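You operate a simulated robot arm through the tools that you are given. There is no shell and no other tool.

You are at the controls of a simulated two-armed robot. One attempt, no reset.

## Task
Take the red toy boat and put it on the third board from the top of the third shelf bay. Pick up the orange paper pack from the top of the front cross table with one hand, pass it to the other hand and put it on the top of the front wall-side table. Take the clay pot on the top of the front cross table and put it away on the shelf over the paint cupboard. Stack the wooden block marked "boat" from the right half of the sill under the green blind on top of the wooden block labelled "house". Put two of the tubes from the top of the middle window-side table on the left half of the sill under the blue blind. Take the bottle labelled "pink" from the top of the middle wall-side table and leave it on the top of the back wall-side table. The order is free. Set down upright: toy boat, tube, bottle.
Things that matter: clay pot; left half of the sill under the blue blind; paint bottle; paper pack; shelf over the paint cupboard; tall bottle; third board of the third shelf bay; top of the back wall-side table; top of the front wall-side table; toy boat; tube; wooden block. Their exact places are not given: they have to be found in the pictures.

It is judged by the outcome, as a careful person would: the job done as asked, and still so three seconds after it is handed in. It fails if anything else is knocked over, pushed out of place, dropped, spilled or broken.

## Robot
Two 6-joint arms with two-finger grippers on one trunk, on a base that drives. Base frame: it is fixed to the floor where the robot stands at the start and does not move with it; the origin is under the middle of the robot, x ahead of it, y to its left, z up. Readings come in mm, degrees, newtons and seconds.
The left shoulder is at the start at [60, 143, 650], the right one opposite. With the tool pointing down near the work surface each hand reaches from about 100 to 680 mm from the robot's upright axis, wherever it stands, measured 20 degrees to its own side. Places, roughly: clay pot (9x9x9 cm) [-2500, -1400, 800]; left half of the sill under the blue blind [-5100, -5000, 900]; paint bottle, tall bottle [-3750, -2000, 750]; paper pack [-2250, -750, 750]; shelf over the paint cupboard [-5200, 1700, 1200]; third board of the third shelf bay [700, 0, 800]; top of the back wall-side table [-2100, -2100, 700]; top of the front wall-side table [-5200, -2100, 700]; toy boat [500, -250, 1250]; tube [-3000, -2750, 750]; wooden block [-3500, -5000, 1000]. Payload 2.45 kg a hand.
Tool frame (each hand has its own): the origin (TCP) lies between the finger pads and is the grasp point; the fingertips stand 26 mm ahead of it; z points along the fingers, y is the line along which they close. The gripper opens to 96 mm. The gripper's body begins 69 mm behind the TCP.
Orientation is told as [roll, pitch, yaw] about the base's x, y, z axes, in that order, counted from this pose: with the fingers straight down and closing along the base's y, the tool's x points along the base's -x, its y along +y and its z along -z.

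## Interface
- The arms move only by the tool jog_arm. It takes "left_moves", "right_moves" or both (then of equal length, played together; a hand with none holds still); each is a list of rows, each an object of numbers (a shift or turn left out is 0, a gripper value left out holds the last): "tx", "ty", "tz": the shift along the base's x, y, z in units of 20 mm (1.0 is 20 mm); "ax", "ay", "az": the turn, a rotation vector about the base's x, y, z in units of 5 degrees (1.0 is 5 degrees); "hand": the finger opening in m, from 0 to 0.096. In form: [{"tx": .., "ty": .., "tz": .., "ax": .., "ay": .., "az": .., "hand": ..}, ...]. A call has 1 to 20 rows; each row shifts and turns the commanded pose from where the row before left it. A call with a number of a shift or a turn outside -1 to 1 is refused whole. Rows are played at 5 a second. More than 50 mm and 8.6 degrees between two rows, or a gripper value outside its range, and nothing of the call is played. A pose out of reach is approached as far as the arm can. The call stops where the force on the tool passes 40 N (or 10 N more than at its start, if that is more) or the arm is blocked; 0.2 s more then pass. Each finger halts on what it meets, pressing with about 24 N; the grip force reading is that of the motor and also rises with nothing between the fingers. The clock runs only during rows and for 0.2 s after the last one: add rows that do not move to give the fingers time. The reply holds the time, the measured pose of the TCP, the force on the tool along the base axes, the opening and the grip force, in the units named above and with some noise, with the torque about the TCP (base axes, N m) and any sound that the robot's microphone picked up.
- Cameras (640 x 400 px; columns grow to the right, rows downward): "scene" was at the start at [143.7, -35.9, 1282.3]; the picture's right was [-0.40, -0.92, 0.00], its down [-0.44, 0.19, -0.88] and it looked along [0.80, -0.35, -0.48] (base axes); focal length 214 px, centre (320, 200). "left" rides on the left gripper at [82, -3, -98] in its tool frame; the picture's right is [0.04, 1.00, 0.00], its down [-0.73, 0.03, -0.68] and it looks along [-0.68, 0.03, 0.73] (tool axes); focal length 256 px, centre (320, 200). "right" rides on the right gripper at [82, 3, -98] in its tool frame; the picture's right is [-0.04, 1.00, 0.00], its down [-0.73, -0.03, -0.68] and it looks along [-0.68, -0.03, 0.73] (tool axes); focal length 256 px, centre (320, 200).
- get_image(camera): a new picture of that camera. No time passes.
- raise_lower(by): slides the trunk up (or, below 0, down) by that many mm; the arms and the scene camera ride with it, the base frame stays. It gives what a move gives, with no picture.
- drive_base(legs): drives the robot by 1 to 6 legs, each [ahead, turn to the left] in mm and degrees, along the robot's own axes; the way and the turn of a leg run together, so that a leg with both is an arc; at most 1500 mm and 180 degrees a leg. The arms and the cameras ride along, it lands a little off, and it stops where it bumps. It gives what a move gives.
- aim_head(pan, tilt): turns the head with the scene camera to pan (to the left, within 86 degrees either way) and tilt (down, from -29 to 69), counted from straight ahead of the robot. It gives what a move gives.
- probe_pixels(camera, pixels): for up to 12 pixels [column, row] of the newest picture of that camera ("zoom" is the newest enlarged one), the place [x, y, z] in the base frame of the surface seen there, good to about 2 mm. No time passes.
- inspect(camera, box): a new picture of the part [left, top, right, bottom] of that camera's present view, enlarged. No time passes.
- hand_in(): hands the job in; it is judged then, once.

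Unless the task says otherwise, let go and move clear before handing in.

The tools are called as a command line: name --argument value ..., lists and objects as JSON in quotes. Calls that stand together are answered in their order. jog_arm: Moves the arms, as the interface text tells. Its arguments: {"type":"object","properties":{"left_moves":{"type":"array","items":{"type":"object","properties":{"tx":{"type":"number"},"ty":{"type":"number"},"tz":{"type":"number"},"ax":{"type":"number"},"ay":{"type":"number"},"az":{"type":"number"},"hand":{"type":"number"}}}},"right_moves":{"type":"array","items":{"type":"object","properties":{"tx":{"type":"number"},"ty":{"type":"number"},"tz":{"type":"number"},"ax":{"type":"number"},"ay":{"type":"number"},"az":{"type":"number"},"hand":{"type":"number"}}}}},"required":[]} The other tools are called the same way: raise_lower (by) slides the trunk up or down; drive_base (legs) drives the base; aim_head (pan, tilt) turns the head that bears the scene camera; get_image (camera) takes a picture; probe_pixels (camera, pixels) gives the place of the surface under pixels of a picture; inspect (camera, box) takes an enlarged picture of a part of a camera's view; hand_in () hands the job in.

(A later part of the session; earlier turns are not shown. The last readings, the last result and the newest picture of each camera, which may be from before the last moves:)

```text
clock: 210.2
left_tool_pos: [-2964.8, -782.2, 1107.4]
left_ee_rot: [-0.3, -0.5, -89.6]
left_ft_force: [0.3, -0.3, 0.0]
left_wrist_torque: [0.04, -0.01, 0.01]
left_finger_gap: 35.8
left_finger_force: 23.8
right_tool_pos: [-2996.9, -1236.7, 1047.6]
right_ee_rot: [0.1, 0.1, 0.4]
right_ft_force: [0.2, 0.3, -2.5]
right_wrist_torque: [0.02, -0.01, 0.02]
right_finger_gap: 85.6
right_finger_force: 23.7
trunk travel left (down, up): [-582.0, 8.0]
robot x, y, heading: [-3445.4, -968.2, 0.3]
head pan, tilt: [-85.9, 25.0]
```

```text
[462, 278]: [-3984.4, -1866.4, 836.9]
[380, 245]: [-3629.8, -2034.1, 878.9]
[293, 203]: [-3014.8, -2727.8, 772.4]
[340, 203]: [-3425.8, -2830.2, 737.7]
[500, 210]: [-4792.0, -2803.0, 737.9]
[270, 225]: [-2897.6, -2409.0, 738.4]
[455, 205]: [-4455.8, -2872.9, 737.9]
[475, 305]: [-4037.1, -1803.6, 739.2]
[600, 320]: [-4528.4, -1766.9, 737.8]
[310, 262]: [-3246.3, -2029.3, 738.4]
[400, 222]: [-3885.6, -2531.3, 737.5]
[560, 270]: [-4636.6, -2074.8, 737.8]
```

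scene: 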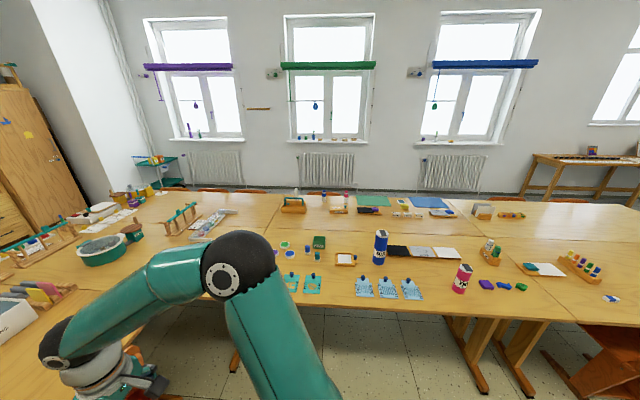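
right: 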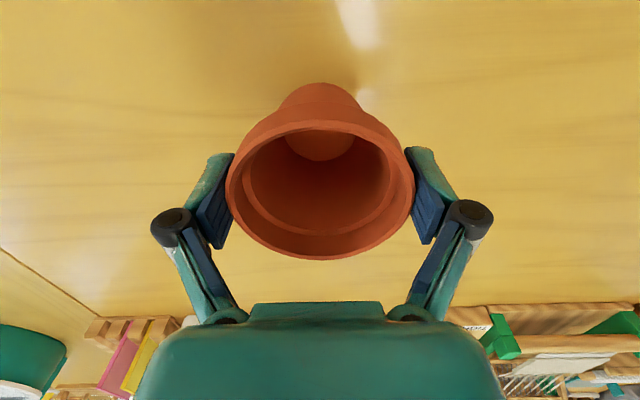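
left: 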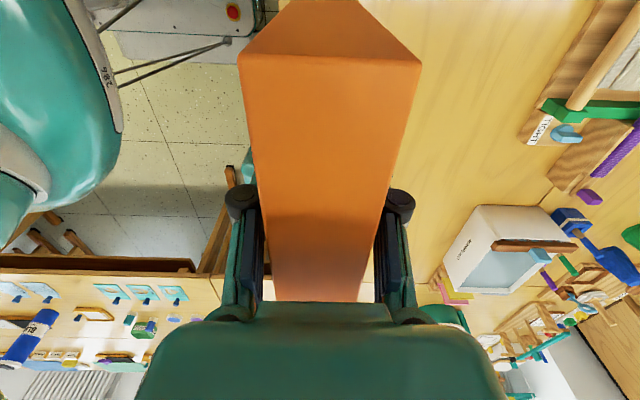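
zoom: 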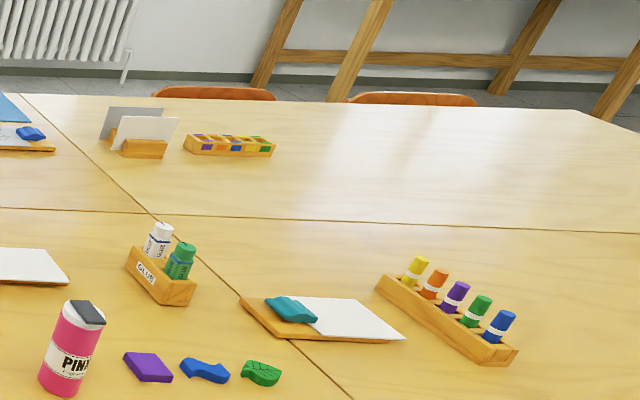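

Tables: wall-side row y≈−1700…−2440; middle/front seam near x≈−4400. Need chair positions at the front wall-side table.

probe_pixels --camera "scene" --pixels '[[600, 345], [585, 380], [550, 355], [625, 390], [520, 375], [480, 390], [530, 400], [487, 237], [548, 295], [590, 330]]'

drive_base --legs '[[-300, 0]]'

drive_base --legs '[[0, -35]]'

drive_base --legs '[[0, -35]]'

aim_head --pan -50 --tilt 30

get_image --camera "scene"

```text
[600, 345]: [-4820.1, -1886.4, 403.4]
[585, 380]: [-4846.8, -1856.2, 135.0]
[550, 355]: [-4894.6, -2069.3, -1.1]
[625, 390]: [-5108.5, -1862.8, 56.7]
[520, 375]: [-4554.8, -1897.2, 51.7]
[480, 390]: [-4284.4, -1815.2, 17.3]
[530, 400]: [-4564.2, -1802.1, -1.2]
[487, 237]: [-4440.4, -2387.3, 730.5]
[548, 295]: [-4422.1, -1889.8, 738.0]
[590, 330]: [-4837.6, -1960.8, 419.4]
```

```text
clock: 212.3
left_tool_pos: [-3271.5, -782.1, 1108.6]
left_ee_rot: [-0.3, -0.5, -89.6]
left_ft_force: [-0.4, -0.1, -0.4]
left_wrist_torque: [0.07, 0.03, 0.0]
left_finger_gap: 35.9
left_finger_force: 24.1
right_tool_pos: [-3302.2, -1238.2, 1049.5]
right_ee_rot: [0.0, 0.1, 0.4]
right_ft_force: [-1.1, -0.4, -3.7]
right_wrist_torque: [-0.02, -0.02, -0.02]
right_finger_gap: 85.7
right_finger_force: 24.2
trunk travel left (down, up): [-582.0, 8.0]
robot x, y, heading: [-3749.1, -969.8, 0.5]
head pan, tilt: [-85.9, 25.0]
```

```text
clock: 214.6
left_tool_pos: [-3250.0, -1097.5, 1108.3]
left_ee_rot: [-0.3, -0.5, -125.3]
left_ft_force: [0.7, -0.5, -0.4]
left_wrist_torque: [0.02, 0.01, -0.06]
left_finger_gap: 35.8
left_finger_force: 24.1
right_tool_pos: [-3540.9, -1447.8, 1048.2]
right_ee_rot: [0.1, 0.1, -35.3]
right_ft_force: [0.4, -0.4, -2.6]
right_wrist_torque: [-0.01, 0.05, 0.0]
right_finger_gap: 85.7
right_finger_force: 23.4
trunk travel left (down, up): [-582.0, 8.0]
robot x, y, heading: [-3734.8, -948.9, -35.3]
head pan, tilt: [-85.9, 25.0]
```

```text
clock: 216.8
left_tool_pos: [-3425.0, -1351.5, 1108.0]
left_ee_rot: [-0.4, -0.4, -160.4]
left_ft_force: [-0.5, -0.4, 0.3]
left_wrist_torque: [0.05, -0.06, 0.04]
left_finger_gap: 35.8
left_finger_force: 23.7
right_tool_pos: [-3866.4, -1471.8, 1048.8]
right_ee_rot: [0.0, 0.0, -70.6]
right_ft_force: [0.0, -0.4, -2.2]
right_wrist_torque: [0.03, 0.03, 0.0]
right_finger_gap: 84.5
right_finger_force: 24.1
trunk travel left (down, up): [-582.0, 8.0]
robot x, y, heading: [-3705.1, -937.4, -70.4]
head pan, tilt: [-85.9, 25.0]
```

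```text
clock: 217.9
left_tool_pos: [-3425.9, -1351.6, 1109.3]
left_ee_rot: [-0.4, -0.4, -160.4]
left_ft_force: [-0.1, -0.3, 0.7]
left_wrist_torque: [0.03, -0.08, 0.02]
left_finger_gap: 35.9
left_finger_force: 23.7
right_tool_pos: [-3866.8, -1470.9, 1048.5]
right_ee_rot: [0.1, 0.1, -70.5]
right_ft_force: [-0.1, -1.1, -2.3]
right_wrist_torque: [0.03, -0.05, 0.0]
right_finger_gap: 84.7
right_finger_force: 24.1
trunk travel left (down, up): [-582.0, 8.0]
robot x, y, heading: [-3705.5, -940.8, -70.2]
head pan, tilt: [-50.0, 30.0]
```

```text
taken
```

scene: 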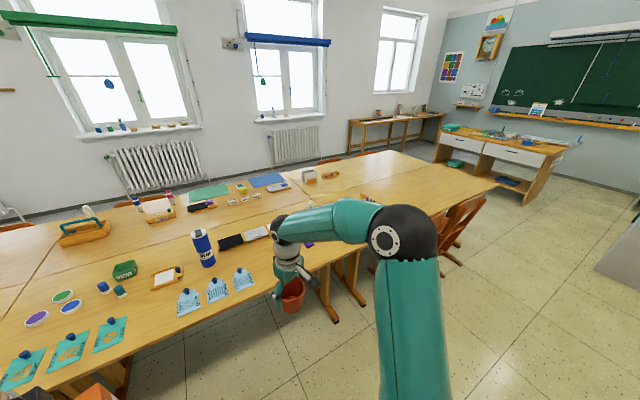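

aim_head --pan -75 --tilt 35

get_image --camera "scene"

aim_head --pan -15 --tilt 45

get_image --camera "scene"

```text
clock: 218.8
left_tool_pos: [-3425.8, -1350.8, 1109.1]
left_ee_rot: [-0.5, -0.5, -160.6]
left_ft_force: [0.4, 0.4, 0.1]
left_wrist_torque: [0.04, -0.03, 0.0]
left_finger_gap: 35.8
left_finger_force: 24.0
right_tool_pos: [-3866.0, -1470.8, 1049.8]
right_ee_rot: [0.0, 0.0, -70.6]
right_ft_force: [-0.8, 0.4, -2.0]
right_wrist_torque: [-0.01, -0.01, -0.01]
right_finger_gap: 84.9
right_finger_force: 23.8
trunk travel left (down, up): [-582.0, 8.0]
robot x, y, heading: [-3704.7, -938.4, -70.4]
head pan, tilt: [-75.0, 35.0]
```

```text
taken
```

scene: 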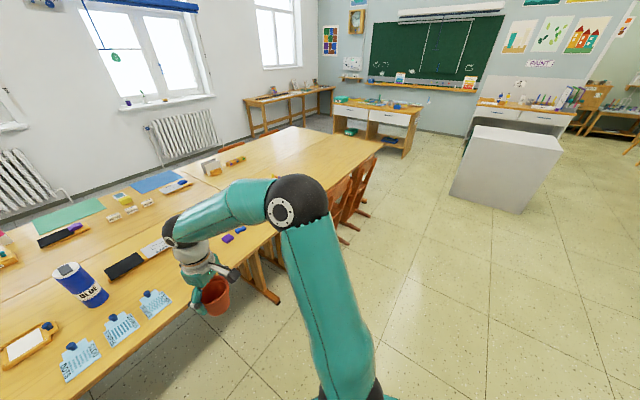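

```text
clock: 220.1
left_tool_pos: [-3425.5, -1351.9, 1107.8]
left_ee_rot: [-0.5, -0.3, -160.6]
left_ft_force: [0.1, 0.0, -0.6]
left_wrist_torque: [0.03, -0.03, 0.04]
left_finger_gap: 35.9
left_finger_force: 24.2
right_tool_pos: [-3864.5, -1469.4, 1049.4]
right_ee_rot: [0.0, 0.1, -70.6]
right_ft_force: [0.1, 0.3, -2.0]
right_wrist_torque: [0.07, -0.01, 0.0]
right_finger_gap: 84.5
right_finger_force: 23.8
trunk travel left (down, up): [-582.0, 8.0]
robot x, y, heading: [-3707.1, -941.5, -70.4]
head pan, tilt: [-15.0, 45.0]
```

```text
taken
```

scene: 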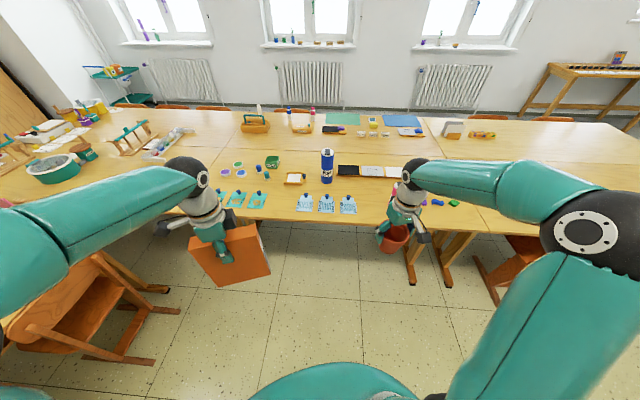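

Moving along the corridor to x≈−4450: turn back to heading 0, reverse, then face the table.

drive_base --legs '[[0, 35]]'

drive_base --legs '[[0, 35], [-700, 0]]'

aim_head --pan -86 --tilt 40

get_image --camera "scene"

```text
clock: 222.3
left_tool_pos: [-3238.8, -1115.1, 1108.8]
left_ee_rot: [-0.5, -0.6, -125.4]
left_ft_force: [0.6, -0.2, -0.4]
left_wrist_torque: [0.05, 0.0, 0.0]
left_finger_gap: 35.9
left_finger_force: 23.8
right_tool_pos: [-3530.3, -1467.0, 1050.7]
right_ee_rot: [0.0, 0.2, -35.4]
right_ft_force: [-0.1, 0.2, -2.4]
right_wrist_torque: [0.01, 0.04, -0.01]
right_finger_gap: 84.0
right_finger_force: 24.2
trunk travel left (down, up): [-582.0, 8.0]
robot x, y, heading: [-3721.5, -966.7, -35.3]
head pan, tilt: [-15.0, 45.0]
```

```text
clock: 228.1
left_tool_pos: [-3945.0, -810.5, 1110.5]
left_ee_rot: [-0.5, -0.4, -90.5]
left_ft_force: [0.3, -0.2, -6.9]
left_wrist_torque: [0.09, -0.03, -0.02]
left_finger_gap: 35.7
left_finger_force: 24.4
right_tool_pos: [-3982.3, -1265.8, 1050.0]
right_ee_rot: [0.1, 0.2, -0.5]
right_ft_force: [-0.9, 1.2, -2.0]
right_wrist_torque: [0.03, -0.01, 0.0]
right_finger_gap: 83.9
right_finger_force: 23.6
trunk travel left (down, up): [-582.0, 8.0]
robot x, y, heading: [-4425.6, -964.2, -0.3]
head pan, tilt: [-15.0, 45.0]
```

```text
clock: 229.5
left_tool_pos: [-3943.9, -809.8, 1109.1]
left_ee_rot: [-0.4, -0.4, -90.4]
left_ft_force: [-0.3, -0.7, -7.2]
left_wrist_torque: [0.02, 0.01, -0.02]
left_finger_gap: 35.8
left_finger_force: 24.2
right_tool_pos: [-3980.1, -1265.5, 1050.5]
right_ee_rot: [0.0, 0.2, -0.6]
right_ft_force: [-0.4, -0.4, -2.2]
right_wrist_torque: [0.02, 0.01, 0.0]
right_finger_gap: 83.8
right_finger_force: 23.7
trunk travel left (down, up): [-582.0, 8.0]
robot x, y, heading: [-4425.0, -963.9, -0.3]
head pan, tilt: [-85.9, 40.0]
```

```text
taken
```

scene: 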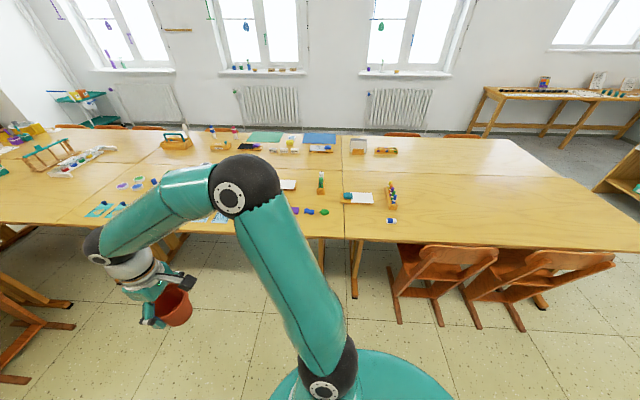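

The pot's grip gap crept from 85.8 to 83.8 mm; checking the pot in the right camera.

get_image --camera "right"

inspect --camera "scene" --box '[80, 220, 240, 320]'

probe_pixels --camera "scene" --pixels '[[440, 255], [400, 320], [440, 325], [480, 325], [525, 330], [560, 260], [350, 240], [355, 295], [392, 215], [480, 210], [410, 250], [465, 295]]'

```text
taken
```

right: 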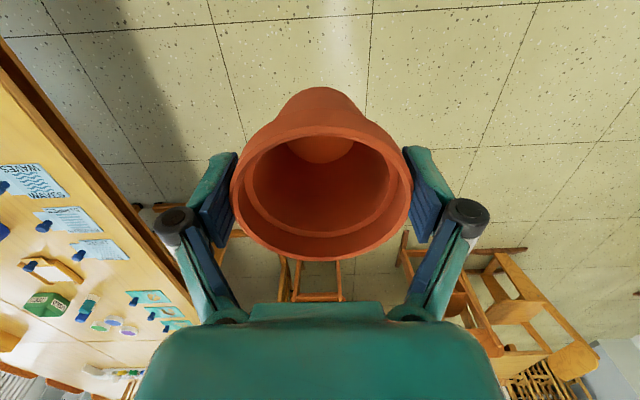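

```text
4.00 times, centred on (160, 270) of scene
```

zoom: 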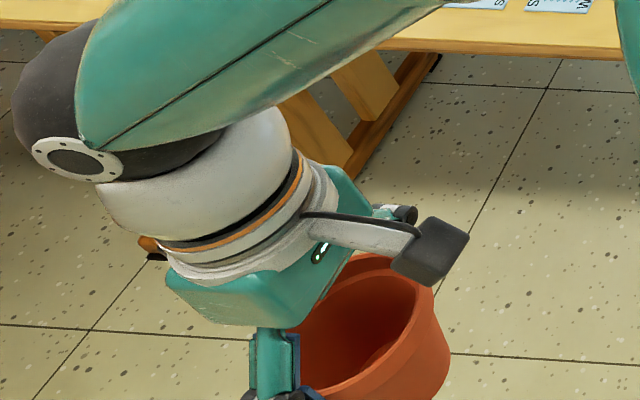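

```text
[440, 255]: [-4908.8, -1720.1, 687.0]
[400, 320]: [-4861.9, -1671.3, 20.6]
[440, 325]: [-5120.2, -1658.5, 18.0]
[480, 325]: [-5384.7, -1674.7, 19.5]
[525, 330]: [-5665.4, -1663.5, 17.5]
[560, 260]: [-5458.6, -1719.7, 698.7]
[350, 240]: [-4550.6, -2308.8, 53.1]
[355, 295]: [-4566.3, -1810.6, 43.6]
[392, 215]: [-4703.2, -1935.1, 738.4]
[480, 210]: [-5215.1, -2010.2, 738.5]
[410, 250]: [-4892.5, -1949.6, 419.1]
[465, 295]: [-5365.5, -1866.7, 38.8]
```

The pot is still securely held. Chairs at the front table stand at x −4862…−5120 and −5385…−5665 (runner ends y≈−1660). I'll stand at about (−5000,−1340) facing the table. Reversing first.

drive_base --legs '[[-560, 0]]'

drive_base --legs '[[0, -30]]'

drive_base --legs '[[0, -30]]'

drive_base --legs '[[0, -30]]'

aim_head --pan 0 --tilt 45

get_image --camera "scene"

```text
clock: 232.8
left_tool_pos: [-4506.2, -806.7, 1108.6]
left_ee_rot: [-0.4, -0.4, -90.3]
left_ft_force: [-0.5, 0.0, -6.9]
left_wrist_torque: [0.05, 0.0, -0.02]
left_finger_gap: 35.7
left_finger_force: 24.0
right_tool_pos: [-4542.6, -1260.0, 1050.9]
right_ee_rot: [-0.1, 0.1, -0.4]
right_ft_force: [-0.2, 0.6, -2.1]
right_wrist_torque: [0.01, -0.02, 0.0]
right_finger_gap: 84.0
right_finger_force: 23.9
trunk travel left (down, up): [-582.0, 8.0]
robot x, y, heading: [-4981.6, -963.0, -0.1]
head pan, tilt: [-85.9, 40.0]
```

```text
clock: 234.9
left_tool_pos: [-4494.4, -1069.9, 1109.3]
left_ee_rot: [-0.4, -0.3, -120.6]
left_ft_force: [-0.4, 0.2, -6.9]
left_wrist_torque: [0.07, -0.07, -0.01]
left_finger_gap: 35.6
left_finger_force: 23.5
right_tool_pos: [-4754.7, -1443.2, 1050.5]
right_ee_rot: [0.0, 0.2, -30.5]
right_ft_force: [0.3, 0.4, -2.7]
right_wrist_torque: [0.02, 0.04, -0.01]
right_finger_gap: 83.6
right_finger_force: 23.5
trunk travel left (down, up): [-582.0, 8.0]
robot x, y, heading: [-4979.3, -941.6, -30.7]
head pan, tilt: [-85.9, 40.0]
```

```text
clock: 236.9
left_tool_pos: [-4620.6, -1294.1, 1110.9]
left_ee_rot: [-0.7, -0.4, -150.5]
left_ft_force: [-0.9, -0.9, -6.6]
left_wrist_torque: [0.03, -0.04, 0.02]
left_finger_gap: 35.7
left_finger_force: 23.9
right_tool_pos: [-5033.2, -1489.8, 1051.2]
right_ee_rot: [0.1, 0.0, -60.5]
right_ft_force: [-0.4, -0.3, -2.5]
right_wrist_torque: [-0.01, 0.02, 0.02]
right_finger_gap: 83.6
right_finger_force: 24.1
trunk travel left (down, up): [-582.0, 8.0]
robot x, y, heading: [-4956.5, -931.2, -60.8]
head pan, tilt: [-85.9, 40.0]
```

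```text
clock: 238.9
left_tool_pos: [-4851.6, -1413.0, 1110.3]
left_ee_rot: [-0.5, -0.5, 179.0]
left_ft_force: [0.7, -0.6, -8.4]
left_wrist_torque: [-0.03, -0.06, -0.02]
left_finger_gap: 35.8
left_finger_force: 23.8
right_tool_pos: [-5304.9, -1372.7, 1053.0]
right_ee_rot: [0.1, 0.2, -91.0]
right_ft_force: [-0.1, 0.1, -2.2]
right_wrist_torque: [0.02, 0.0, 0.0]
right_finger_gap: 83.4
right_finger_force: 24.2
trunk travel left (down, up): [-582.0, 8.0]
robot x, y, heading: [-4928.5, -932.4, -90.6]
head pan, tilt: [-85.9, 40.0]
```

```text
clock: 240.6
left_tool_pos: [-4850.3, -1411.9, 1112.1]
left_ee_rot: [-0.6, -0.4, 179.0]
left_ft_force: [0.4, -0.6, -6.6]
left_wrist_torque: [-0.01, -0.05, -0.01]
left_finger_gap: 35.8
left_finger_force: 23.9
right_tool_pos: [-5306.3, -1372.7, 1051.8]
right_ee_rot: [0.0, 0.1, -90.9]
right_ft_force: [1.0, 0.1, -2.3]
right_wrist_torque: [0.01, -0.01, -0.03]
right_finger_gap: 83.4
right_finger_force: 23.9
trunk travel left (down, up): [-582.0, 8.0]
robot x, y, heading: [-4929.7, -931.3, -90.3]
head pan, tilt: [0.0, 45.0]
```

```text
taken
```

scene: 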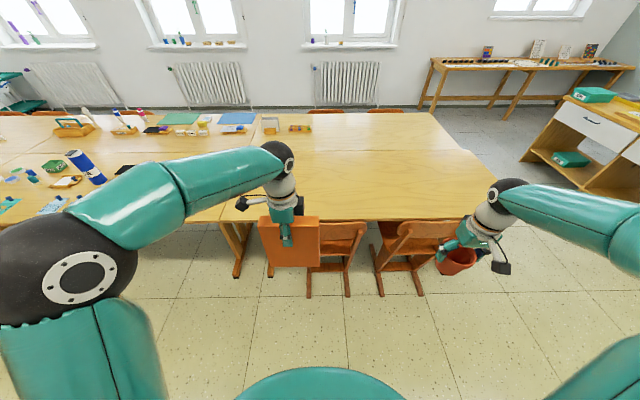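

Now 400 mm forward so the pack comes over the free part of the front wall-side table.

drive_base --legs '[[390, 0]]'

get_image --camera "scene"

get_image --camera "left"

```text
clock: 243.0
left_tool_pos: [-4852.8, -1802.3, 1111.0]
left_ee_rot: [-0.6, -0.4, 179.2]
left_ft_force: [-0.3, 0.1, -7.7]
left_wrist_torque: [-0.01, -0.05, 0.02]
left_finger_gap: 35.7
left_finger_force: 24.3
right_tool_pos: [-5307.2, -1761.9, 1051.5]
right_ee_rot: [0.1, 0.3, -90.8]
right_ft_force: [0.2, 0.0, -1.8]
right_wrist_torque: [0.03, -0.01, 0.01]
right_finger_gap: 83.5
right_finger_force: 23.4
trunk travel left (down, up): [-582.0, 8.0]
robot x, y, heading: [-4932.2, -1322.6, -90.1]
head pan, tilt: [0.0, 45.0]
```

```text
taken
```

scene: 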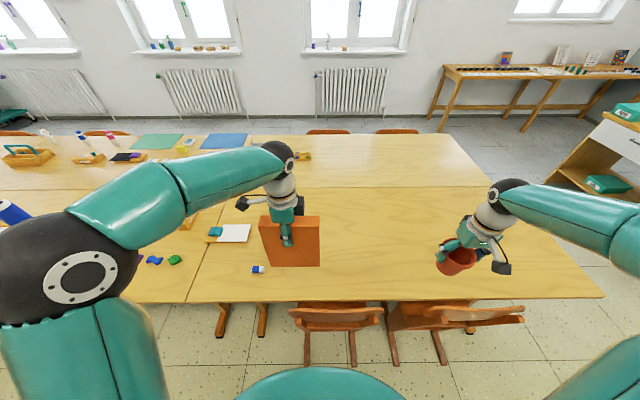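

```text
taken
```

left: 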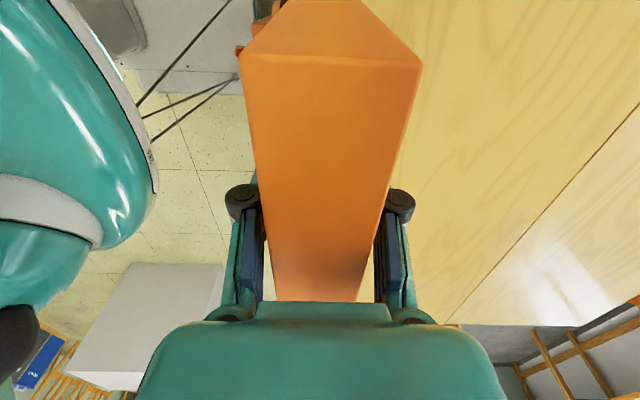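

The table area right of the pack is empty. Shifting the pack to about (−4960,−1900) and lowering partway.

jog_arm --left_moves '[{"tx": -0.89, "ty": -0.82}, {"tx": -0.89, "ty": -0.82}, {"tx": -0.89, "ty": -0.82}, {"tx": -0.89, "ty": -0.82}, {"tx": -0.89, "ty": -0.82}, {"tx": -0.89, "ty": -0.82}, {"tz": -1}, {"tz": -1}, {"tz": -1}, {"tz": -1}, {"tz": -1}, {"tz": -1}, {"tz": -1}, {"tz": -1}, {"tz": -1}, {}]'

get_image --camera "scene"

get_image --camera "left"

```text
clock: 246.4
left_tool_pos: [-4960.3, -1899.1, 930.6]
left_ee_rot: [-0.5, -0.5, 179.2]
left_ft_force: [0.4, 0.1, -7.4]
left_wrist_torque: [-0.04, -0.08, 0.01]
left_finger_gap: 35.6
left_finger_force: 23.8
right_tool_pos: [-5307.5, -1761.8, 1052.8]
right_ee_rot: [0.0, 0.2, -90.8]
right_ft_force: [0.2, 0.4, -2.4]
right_wrist_torque: [-0.02, 0.04, 0.05]
right_finger_gap: 83.2
right_finger_force: 24.5
trunk travel left (down, up): [-582.0, 8.0]
robot x, y, heading: [-4931.5, -1322.6, -90.5]
head pan, tilt: [0.0, 45.0]
```

```text
taken
```

scene: 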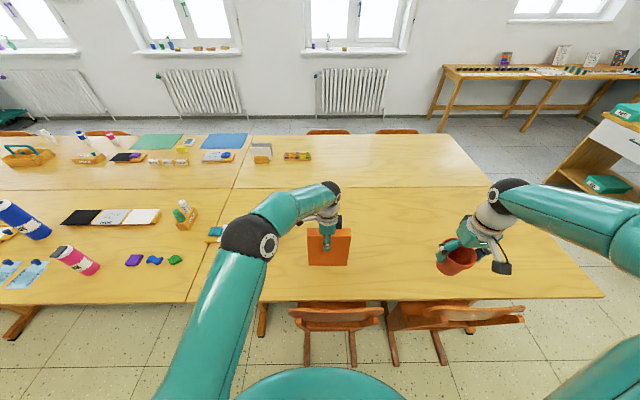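

```text
taken
```

left: 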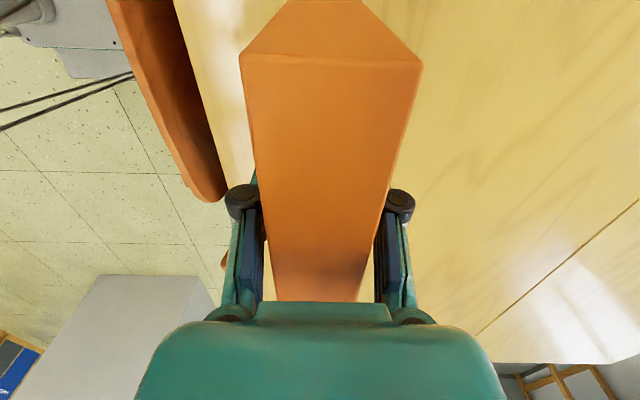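

About 40 mm to the tabletop. Lowering gently with force watch.

jog_arm --left_moves '[{"tz": -0.8}, {"tz": -0.7}, {"tz": -0.2}, {}]'

jog_arm --left_moves '[{"tz": -0.1}, {"tz": -0.1}, {"tz": -0.1}, {}]'

```text
clock: 247.4
left_tool_pos: [-4959.2, -1900.3, 897.3]
left_ee_rot: [-0.5, -0.4, 179.2]
left_ft_force: [-0.5, 0.3, -7.5]
left_wrist_torque: [-0.02, -0.03, 0.01]
left_finger_gap: 35.5
left_finger_force: 24.4
right_tool_pos: [-5307.4, -1762.8, 1052.5]
right_ee_rot: [0.0, 0.2, -90.8]
right_ft_force: [0.8, 0.1, -2.6]
right_wrist_torque: [0.03, -0.02, -0.02]
right_finger_gap: 83.4
right_finger_force: 24.0
trunk travel left (down, up): [-582.0, 8.0]
robot x, y, heading: [-4931.3, -1318.9, -90.3]
head pan, tilt: [0.0, 45.0]
```

```text
clock: 248.4
left_tool_pos: [-4958.5, -1900.2, 894.9]
left_ee_rot: [-0.3, -0.4, 179.2]
left_ft_force: [-0.2, 1.2, 13.9]
left_wrist_torque: [0.19, -0.51, 0.01]
left_finger_gap: 35.8
left_finger_force: 23.8
right_tool_pos: [-5307.9, -1760.9, 1054.0]
right_ee_rot: [0.0, 0.2, -90.8]
right_ft_force: [-0.1, 1.2, -2.0]
right_wrist_torque: [0.05, 0.01, -0.02]
right_finger_gap: 83.1
right_finger_force: 24.4
trunk travel left (down, up): [-582.0, 8.0]
robot x, y, heading: [-4928.8, -1319.2, -90.4]
head pan, tilt: [0.0, 45.0]
```

Touching (13.9 N) with a side torque – one bottom corner seems to touch first. Looking closely.

inspect --camera "scene" --box '[280, 200, 380, 275]'

probe_pixels --camera "zoom" --pixels '[[165, 170], [355, 170], [185, 330], [350, 330], [170, 185], [350, 185], [180, 345], [345, 345]]'

```text
5.33 times, centred on (330, 238) of scene
```

zoom: 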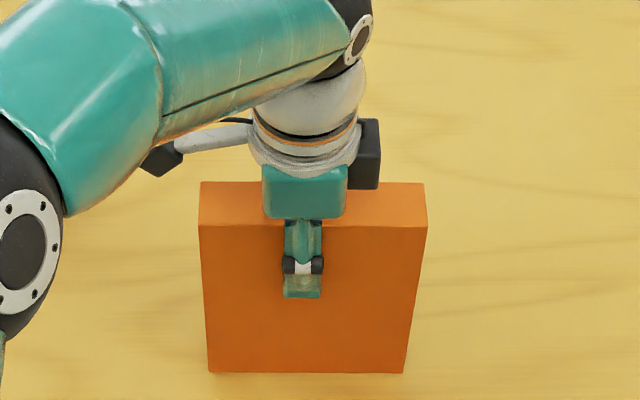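

```text
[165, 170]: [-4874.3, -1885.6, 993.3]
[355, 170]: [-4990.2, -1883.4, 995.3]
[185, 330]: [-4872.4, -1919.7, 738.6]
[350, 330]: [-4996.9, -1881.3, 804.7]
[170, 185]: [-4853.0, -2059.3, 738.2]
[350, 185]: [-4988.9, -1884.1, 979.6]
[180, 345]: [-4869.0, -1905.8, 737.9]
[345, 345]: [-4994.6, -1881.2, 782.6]
```

probe_pixels --camera "zoom" --pixels '[[210, 200], [415, 200], [205, 232], [420, 232], [215, 362], [398, 362], [215, 376], [398, 376]]'

```text
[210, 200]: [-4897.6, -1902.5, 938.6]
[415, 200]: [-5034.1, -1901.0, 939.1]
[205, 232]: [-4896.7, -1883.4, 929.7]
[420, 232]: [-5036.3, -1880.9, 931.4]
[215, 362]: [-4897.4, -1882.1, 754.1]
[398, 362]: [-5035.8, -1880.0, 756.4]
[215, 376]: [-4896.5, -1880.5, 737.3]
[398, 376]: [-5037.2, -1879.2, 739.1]
```

The pack is level (top 938.6/939.1) and on the table. Easing and opening the left hand.

jog_arm --left_moves '[{"tz": 0.08}, {"hand": 0.045}, {"hand": 0.06}, {"hand": 0.08}, {"hand": 0.094}, {}]'

inspect --camera "scene" --box '[280, 200, 380, 275]'

get_image --camera "left"

```text
clock: 249.8
left_tool_pos: [-4959.2, -1899.5, 892.6]
left_ee_rot: [-0.5, -0.5, 179.2]
left_ft_force: [0.3, -0.2, 1.1]
left_wrist_torque: [-0.02, -0.01, 0.0]
left_finger_gap: 94.1
left_finger_force: 0.1
right_tool_pos: [-5307.1, -1763.2, 1053.6]
right_ee_rot: [0.0, 0.1, -90.9]
right_ft_force: [0.0, 0.3, -2.1]
right_wrist_torque: [0.03, -0.03, 0.01]
right_finger_gap: 83.5
right_finger_force: 24.1
trunk travel left (down, up): [-582.0, 8.0]
robot x, y, heading: [-4934.5, -1321.9, -90.5]
head pan, tilt: [0.0, 45.0]
```

```text
5.33 times, centred on (330, 238) of scene
```

zoom: 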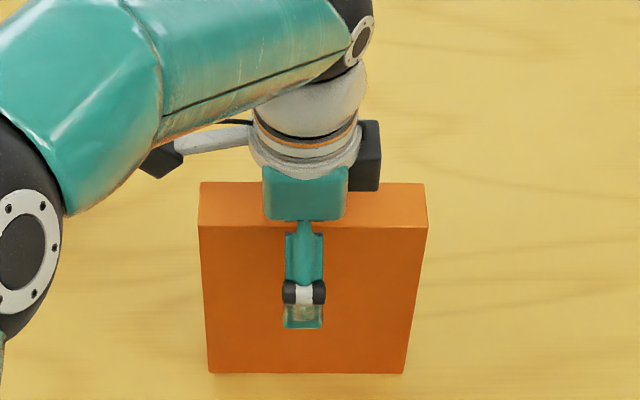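

```text
taken
```

left: 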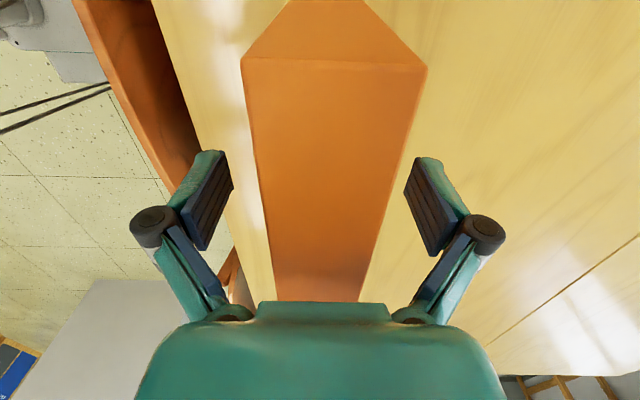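

The pack stands on the table, fingers free on both sides. Lifting the left hand straight up and drawing it back.

jog_arm --left_moves '[{"tz": 0.5}, {"tz": 1}, {"tz": 1}, {"tz": 1}, {"tz": 1}, {"tz": 1}, {"tz": 1}, {"tz": 1}, {"tz": 1, "ty": 0.5}, {"ty": 1, "tx": 0.5}, {"ty": 1, "tx": 0.5}, {"ty": 1, "tx": 0.5}, {"ty": 1, "tx": 0.5}]'

get_image --camera "scene"

```text
clock: 252.6
left_tool_pos: [-4920.7, -1810.0, 1063.6]
left_ee_rot: [-0.3, -0.4, 179.2]
left_ft_force: [-0.5, 0.3, 0.4]
left_wrist_torque: [-0.06, 0.02, 0.0]
left_finger_gap: 94.1
left_finger_force: 0.1
right_tool_pos: [-5306.8, -1761.1, 1053.5]
right_ee_rot: [0.0, 0.1, -90.9]
right_ft_force: [0.3, 0.0, -2.4]
right_wrist_torque: [0.0, -0.07, 0.0]
right_finger_gap: 83.2
right_finger_force: 24.2
trunk travel left (down, up): [-582.0, 8.0]
robot x, y, heading: [-4929.5, -1321.9, -90.8]
head pan, tilt: [0.0, 45.0]
```

```text
taken
```

scene: 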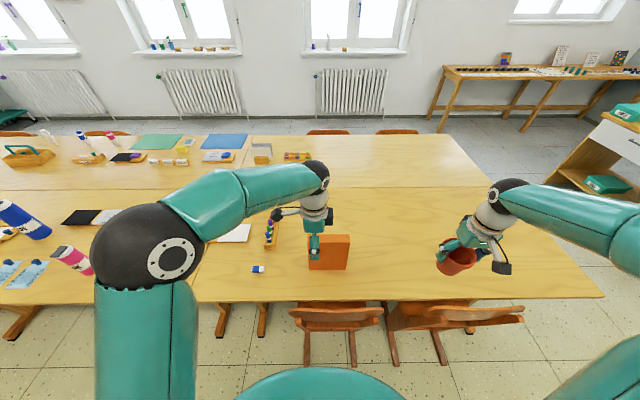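

The pack is well placed. Now the pot: back away from the table, turn round (in 30° steps) and look at the paint cupboard.

drive_base --legs '[[-420, 0]]'

drive_base --legs '[[0, 30]]'

drive_base --legs '[[0, 30]]'

drive_base --legs '[[0, 30]]'

drive_base --legs '[[0, 30]]'

drive_base --legs '[[0, 30]]'

drive_base --legs '[[0, 30]]'

aim_head --pan 0 --tilt 15

get_image --camera "scene"

```text
clock: 255.2
left_tool_pos: [-4922.2, -1389.0, 1064.0]
left_ee_rot: [-0.3, -0.4, 178.7]
left_ft_force: [-0.9, -0.2, 1.7]
left_wrist_torque: [-0.01, 0.02, 0.02]
left_finger_gap: 94.0
left_finger_force: 0.0
right_tool_pos: [-5308.9, -1338.5, 1052.8]
right_ee_rot: [0.0, 0.1, -91.3]
right_ft_force: [-0.2, -0.6, -2.6]
right_wrist_torque: [0.01, 0.02, -0.01]
right_finger_gap: 82.9
right_finger_force: 24.6
trunk travel left (down, up): [-582.0, 8.0]
robot x, y, heading: [-4931.8, -897.7, -91.1]
head pan, tilt: [0.0, 45.0]
```

```text
clock: 257.3
left_tool_pos: [-4678.3, -1319.5, 1062.2]
left_ee_rot: [-0.6, -0.3, -151.2]
left_ft_force: [-0.1, -0.4, 0.2]
left_wrist_torque: [-0.01, -0.03, -0.03]
left_finger_gap: 93.9
left_finger_force: 0.0
right_tool_pos: [-5038.2, -1466.9, 1053.1]
right_ee_rot: [-0.1, 0.1, -61.2]
right_ft_force: [0.1, -0.7, -3.6]
right_wrist_torque: [0.04, -0.02, -0.01]
right_finger_gap: 82.9
right_finger_force: 24.2
trunk travel left (down, up): [-582.0, 8.0]
robot x, y, heading: [-4949.0, -906.7, -60.7]
head pan, tilt: [0.0, 45.0]
```

```text
clock: 259.4
left_tool_pos: [-4506.3, -1127.3, 1064.4]
left_ee_rot: [-0.4, -0.4, -121.0]
left_ft_force: [0.0, -0.2, -0.9]
left_wrist_torque: [0.01, 0.01, 0.04]
left_finger_gap: 94.2
left_finger_force: 0.1
right_tool_pos: [-4743.5, -1437.6, 1053.5]
right_ee_rot: [-0.1, 0.1, -30.8]
right_ft_force: [0.1, -0.6, -2.5]
right_wrist_torque: [0.01, 0.02, 0.0]
right_finger_gap: 82.9
right_finger_force: 23.4
trunk travel left (down, up): [-582.0, 8.0]
robot x, y, heading: [-4960.3, -931.0, -30.4]
head pan, tilt: [0.0, 45.0]
```

```text
clock: 261.4
left_tool_pos: [-4469.5, -869.2, 1064.4]
left_ee_rot: [-0.5, -0.4, -90.3]
left_ft_force: [0.4, -0.7, 0.2]
left_wrist_torque: [0.0, 0.0, -0.01]
left_finger_gap: 93.9
left_finger_force: 0.0
right_tool_pos: [-4515.5, -1253.9, 1054.2]
right_ee_rot: [0.0, 0.0, -0.2]
right_ft_force: [-0.1, 0.0, -2.6]
right_wrist_torque: [0.04, -0.01, 0.02]
right_finger_gap: 82.6
right_finger_force: 24.1
trunk travel left (down, up): [-582.0, 8.0]
robot x, y, heading: [-4962.7, -954.7, -0.0]
head pan, tilt: [0.0, 45.0]
```

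```text
clock: 263.5
left_tool_pos: [-4582.5, -637.1, 1064.5]
left_ee_rot: [-0.5, -0.5, -60.2]
left_ft_force: [0.1, -0.1, 0.7]
left_wrist_torque: [0.0, 0.0, -0.01]
left_finger_gap: 94.1
left_finger_force: 0.0
right_tool_pos: [-4427.1, -994.8, 1054.9]
right_ee_rot: [0.0, 0.0, 29.9]
right_ft_force: [0.1, -0.2, -1.7]
right_wrist_torque: [-0.01, 0.03, 0.02]
right_finger_gap: 82.8
right_finger_force: 23.7
trunk travel left (down, up): [-582.0, 8.0]
robot x, y, heading: [-4947.0, -975.5, 30.3]
head pan, tilt: [0.0, 45.0]
```

```text
clock: 265.5
left_tool_pos: [-4805.4, -495.9, 1064.2]
left_ee_rot: [-0.6, -0.4, -29.6]
left_ft_force: [0.1, 0.1, 0.1]
left_wrist_torque: [-0.02, 0.02, 0.02]
left_finger_gap: 94.0
left_finger_force: 0.0
right_tool_pos: [-4489.8, -723.8, 1055.2]
right_ee_rot: [0.0, 0.2, 60.4]
right_ft_force: [-0.1, -0.2, -2.1]
right_wrist_torque: [-0.05, 0.03, -0.03]
right_finger_gap: 82.5
right_finger_force: 24.2
trunk travel left (down, up): [-582.0, 8.0]
robot x, y, heading: [-4927.4, -985.6, 60.8]
head pan, tilt: [0.0, 45.0]
```

```text
clock: 267.6
left_tool_pos: [-5070.2, -500.1, 1065.4]
left_ee_rot: [-0.5, -0.4, 0.6]
left_ft_force: [-0.1, -0.7, -0.5]
left_wrist_torque: [0.01, -0.02, 0.06]
left_finger_gap: 94.0
left_finger_force: 0.1
right_tool_pos: [-4682.1, -538.5, 1054.9]
right_ee_rot: [0.0, 0.2, 90.8]
right_ft_force: [0.4, 0.2, -2.5]
right_wrist_torque: [-0.01, 0.02, 0.0]
right_finger_gap: 82.8
right_finger_force: 23.4
trunk travel left (down, up): [-582.0, 8.0]
robot x, y, heading: [-4904.8, -987.6, 91.0]
head pan, tilt: [0.0, 45.0]
```

```text
clock: 268.5
left_tool_pos: [-5070.0, -499.8, 1065.3]
left_ee_rot: [-0.5, -0.4, 0.7]
left_ft_force: [0.3, -0.3, 0.7]
left_wrist_torque: [-0.02, 0.01, -0.02]
left_finger_gap: 94.2
left_finger_force: 0.1
right_tool_pos: [-4681.9, -538.9, 1056.8]
right_ee_rot: [0.0, 0.1, 90.7]
right_ft_force: [0.3, 1.2, -2.3]
right_wrist_torque: [-0.02, -0.01, -0.01]
right_finger_gap: 82.9
right_finger_force: 24.1
trunk travel left (down, up): [-582.0, 8.0]
robot x, y, heading: [-4904.6, -983.3, 90.6]
head pan, tilt: [0.0, 15.0]
```

```text
taken
```

scene: 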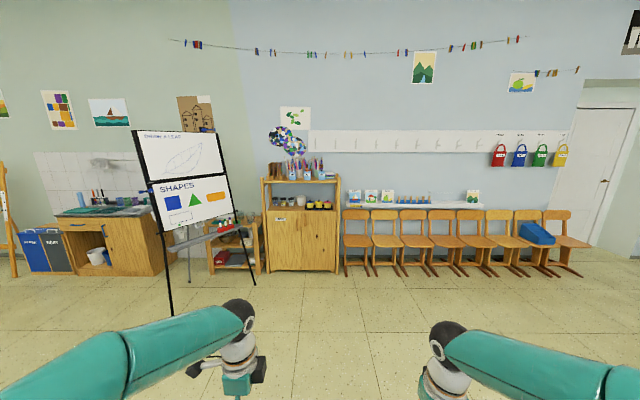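

The paint cupboard with its upper shelf is straight ahead at (300,180–270). Zoom and probe.

inspect --camera "scene" --box '[240, 120, 400, 220]'

probe_pixels --camera "scene" --pixels '[[264, 182], [337, 182], [300, 181], [300, 210], [265, 270], [340, 270], [300, 240], [170, 315], [250, 280], [345, 265], [320, 178], [318, 205]]'

```text
4.00 times, centred on (320, 170) of scene
```

zoom: 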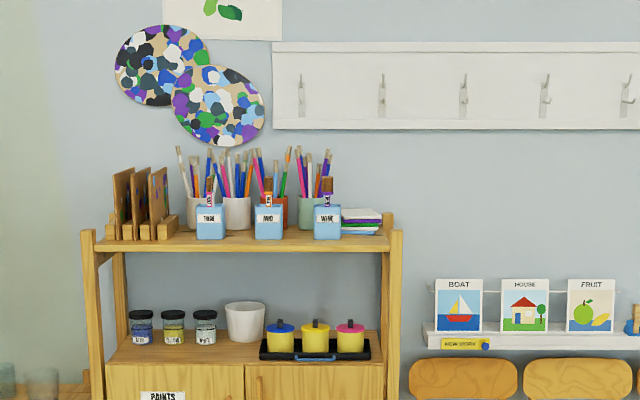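

```text
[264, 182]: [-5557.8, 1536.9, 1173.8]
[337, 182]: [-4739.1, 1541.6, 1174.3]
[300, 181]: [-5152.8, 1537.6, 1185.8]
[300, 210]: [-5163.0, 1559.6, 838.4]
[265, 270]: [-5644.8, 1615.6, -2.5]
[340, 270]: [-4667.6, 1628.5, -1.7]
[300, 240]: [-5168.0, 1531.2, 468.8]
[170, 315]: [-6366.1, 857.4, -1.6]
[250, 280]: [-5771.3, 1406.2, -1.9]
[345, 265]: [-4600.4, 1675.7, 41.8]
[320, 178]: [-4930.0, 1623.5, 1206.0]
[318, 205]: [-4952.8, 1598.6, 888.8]
```

The shelf board top is about z≈1190, front edge y≈1538, x −5557…−4739, quite full. Driving closer to find a free spot.

drive_base --legs '[[900, 0], [850, 0]]'

aim_head --pan 0 --tilt 30

get_image --camera "scene"

inspect --camera "scene" --box '[140, 90, 460, 290]'

```text
clock: 277.5
left_tool_pos: [-5072.0, 1248.4, 1065.8]
left_ee_rot: [-0.5, -0.4, 0.0]
left_ft_force: [-0.4, -0.6, -0.2]
left_wrist_torque: [0.02, 0.0, 0.0]
left_finger_gap: 93.8
left_finger_force: 0.1
right_tool_pos: [-4686.7, 1205.1, 1055.3]
right_ee_rot: [0.0, 0.2, 90.1]
right_ft_force: [-0.6, 0.1, -1.8]
right_wrist_torque: [-0.07, 0.0, -0.03]
right_finger_gap: 82.2
right_finger_force: 23.8
trunk travel left (down, up): [-582.0, 8.0]
robot x, y, heading: [-4912.0, 757.4, 89.8]
head pan, tilt: [0.0, 15.0]
```

```text
clock: 278.3
left_tool_pos: [-5073.3, 1248.7, 1067.3]
left_ee_rot: [-0.4, -0.4, 0.0]
left_ft_force: [-1.0, -0.8, 0.9]
left_wrist_torque: [-0.03, 0.02, -0.02]
left_finger_gap: 93.8
left_finger_force: 0.1
right_tool_pos: [-4686.1, 1203.8, 1056.0]
right_ee_rot: [0.0, 0.1, 90.0]
right_ft_force: [-0.8, -0.5, -1.2]
right_wrist_torque: [-0.02, 0.05, -0.01]
right_finger_gap: 82.3
right_finger_force: 23.9
trunk travel left (down, up): [-582.0, 8.0]
robot x, y, heading: [-4915.0, 756.4, 89.8]
head pan, tilt: [0.0, 30.0]
```

```text
taken
```

scene: 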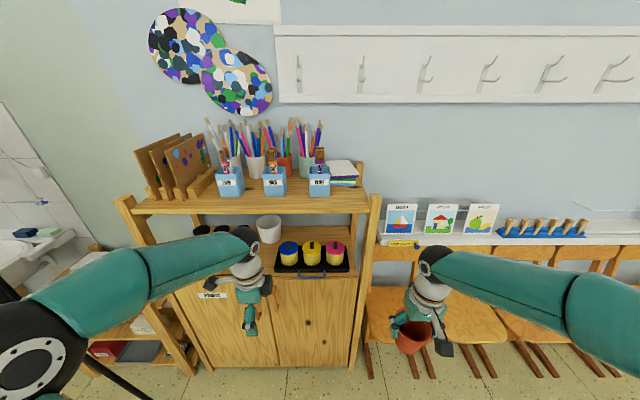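

```text
2.00 times, centred on (300, 190) of scene
```

zoom: 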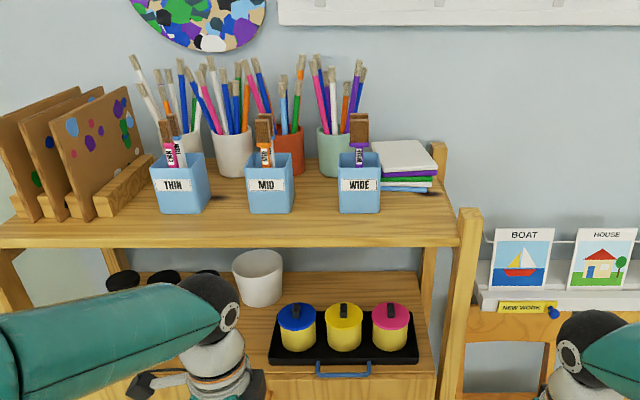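

The front right part of the shelf (zoom (385–445,195–240)), in front of the paper stack, looks free. Probing.

probe_pixels --camera "zoom" --pixels '[[410, 215], [445, 230], [445, 205], [385, 205], [385, 232], [378, 210], [345, 212], [431, 190], [300, 215], [440, 195], [325, 200], [250, 225]]'

```text
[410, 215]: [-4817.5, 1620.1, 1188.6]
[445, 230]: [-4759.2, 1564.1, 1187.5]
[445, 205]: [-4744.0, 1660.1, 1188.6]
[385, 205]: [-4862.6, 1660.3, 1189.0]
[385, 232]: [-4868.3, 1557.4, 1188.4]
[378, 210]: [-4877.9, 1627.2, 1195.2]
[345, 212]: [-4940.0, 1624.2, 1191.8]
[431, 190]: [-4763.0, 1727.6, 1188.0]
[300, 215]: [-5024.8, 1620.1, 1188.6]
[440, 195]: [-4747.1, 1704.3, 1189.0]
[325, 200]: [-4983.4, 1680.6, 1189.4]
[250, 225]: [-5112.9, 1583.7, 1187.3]
```

A free patch about 130×180 mm is at x −4868…−4740, y 1540…1720 (shelf top z=1188.5). I'll put the pot at about (−4805,1612). First raise/yaw the right hand and tuck the left hand back so I can drive close.

jog_arm --right_moves '[{"tx": -0.33, "ty": -0.075, "tz": 0.7, "az": 1}, {"tx": -0.33, "ty": -0.075, "tz": 0.7, "az": 1}, {"tx": -0.33, "ty": -0.075, "tz": 0.7, "az": 1}, {"tx": -0.33, "ty": -0.075, "tz": 0.7, "az": 1}, {"tx": -0.33, "ty": -0.075, "tz": 0.7, "az": 1}, {"tx": -0.33, "ty": -0.075, "tz": 0.7, "az": 1}, {"tx": -0.33, "ty": -0.075, "tz": 0.7, "az": 1}, {"tx": -0.33, "ty": -0.075, "tz": 0.7, "az": 1}, {"tx": -0.33, "ty": -0.075, "tz": 0.7, "az": 1}, {"tx": -0.33, "ty": -0.075, "tz": 0.7, "az": 1}, {"tx": -0.33, "ty": -0.075, "tz": 0.7, "az": 1}, {"tx": -0.33, "ty": -0.075, "tz": 0.7, "az": 1}, {"tx": -0.33, "ty": -0.075, "tz": 0.7, "az": 1}, {"tx": -0.33, "ty": -0.075, "tz": 0.7, "az": 1}, {"tx": -0.33, "ty": -0.075, "tz": 0.7, "az": 1}, {"tx": -0.33, "ty": -0.075, "tz": 0.7, "az": 1}, {"tx": -0.33, "ty": -0.075, "tz": 0.7, "az": 1}, {"tx": -0.33, "ty": -0.075, "tz": 0.7, "az": 1}]' --left_moves '[{"tx": -0.28, "ty": -0.61, "tz": 0.32}, {"tx": -0.28, "ty": -0.61, "tz": 0.32}, {"tx": -0.28, "ty": -0.61, "tz": 0.32}, {"tx": -0.28, "ty": -0.61, "tz": 0.32}, {"tx": -0.28, "ty": -0.61, "tz": 0.32}, {"tx": -0.28, "ty": -0.61, "tz": 0.32}, {"tx": -0.28, "ty": -0.61, "tz": 0.32}, {"tx": -0.28, "ty": -0.61, "tz": 0.32}, {"tx": -0.28, "ty": -0.61, "tz": 0.32}, {"tx": -0.28, "ty": -0.61, "tz": 0.32}, {"tx": -0.28, "ty": -0.61, "tz": 0.32}, {"tx": -0.28, "ty": -0.61, "tz": 0.32}, {"tx": -0.28, "ty": -0.61, "tz": 0.32}, {"tx": -0.28, "ty": -0.61, "tz": 0.32}, {"tx": -0.28, "ty": -0.61, "tz": 0.32}, {"tx": -0.28, "ty": -0.61, "tz": 0.32}, {"tx": -0.28, "ty": -0.61, "tz": 0.32}, {"tx": -0.28, "ty": -0.61, "tz": 0.32}]'

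get_image --camera "right"

get_image --camera "scene"

```text
clock: 282.1
left_tool_pos: [-5173.7, 1027.9, 1183.6]
left_ee_rot: [-0.4, -0.4, 0.0]
left_ft_force: [0.0, -0.4, -0.5]
left_wrist_torque: [0.02, -0.02, 0.01]
left_finger_gap: 94.0
left_finger_force: 0.1
right_tool_pos: [-4805.5, 1176.1, 1308.6]
right_ee_rot: [0.1, 0.0, -179.9]
right_ft_force: [0.7, -0.5, -2.1]
right_wrist_torque: [0.03, -0.05, -0.01]
right_finger_gap: 81.9
right_finger_force: 24.4
trunk travel left (down, up): [-582.0, 8.0]
robot x, y, heading: [-4916.5, 760.7, 90.0]
head pan, tilt: [0.0, 30.0]
```

```text
taken
```

right: 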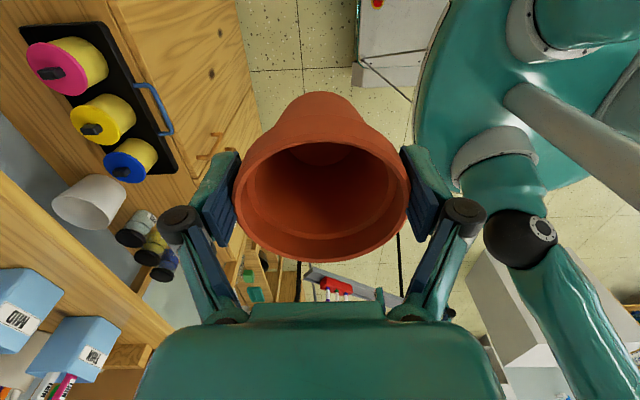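

```text
taken
```

scene: 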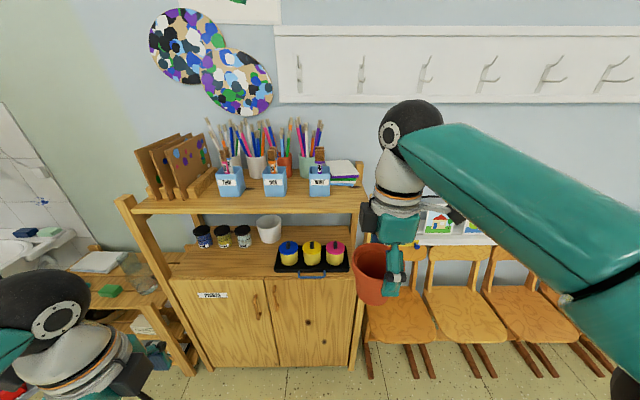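

The pot seems a bit tilted in the grip now; measuring the rim.

inspect --camera "right" --box '[210, 80, 440, 280]'

probe_pixels --camera "right" --pixels '[[320, 256], [320, 261], [320, 136], [320, 139], [240, 180], [403, 180], [250, 225], [395, 225], [320, 98], [290, 110], [350, 110]]'

inspect --camera "scene" --box '[330, 200, 450, 320]'

```text
2.00 times, centred on (325, 180) of right
```

zoom: 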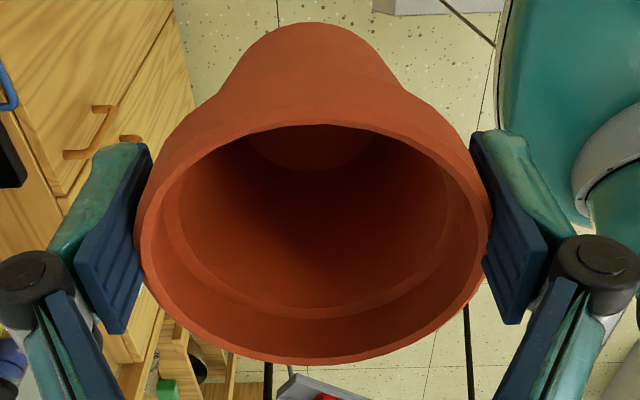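

```text
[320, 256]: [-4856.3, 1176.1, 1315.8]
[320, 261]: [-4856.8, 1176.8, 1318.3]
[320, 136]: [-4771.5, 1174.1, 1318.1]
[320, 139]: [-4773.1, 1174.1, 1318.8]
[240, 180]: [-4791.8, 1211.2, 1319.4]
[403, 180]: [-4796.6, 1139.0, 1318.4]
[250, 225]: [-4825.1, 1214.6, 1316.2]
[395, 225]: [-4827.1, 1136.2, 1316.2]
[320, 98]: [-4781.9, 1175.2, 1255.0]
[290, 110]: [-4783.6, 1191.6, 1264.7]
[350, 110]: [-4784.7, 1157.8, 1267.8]
```

```text
3.33 times, centred on (390, 260) of scene
```

zoom: 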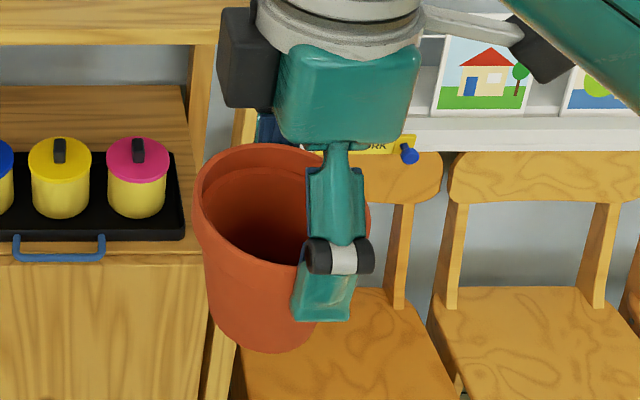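

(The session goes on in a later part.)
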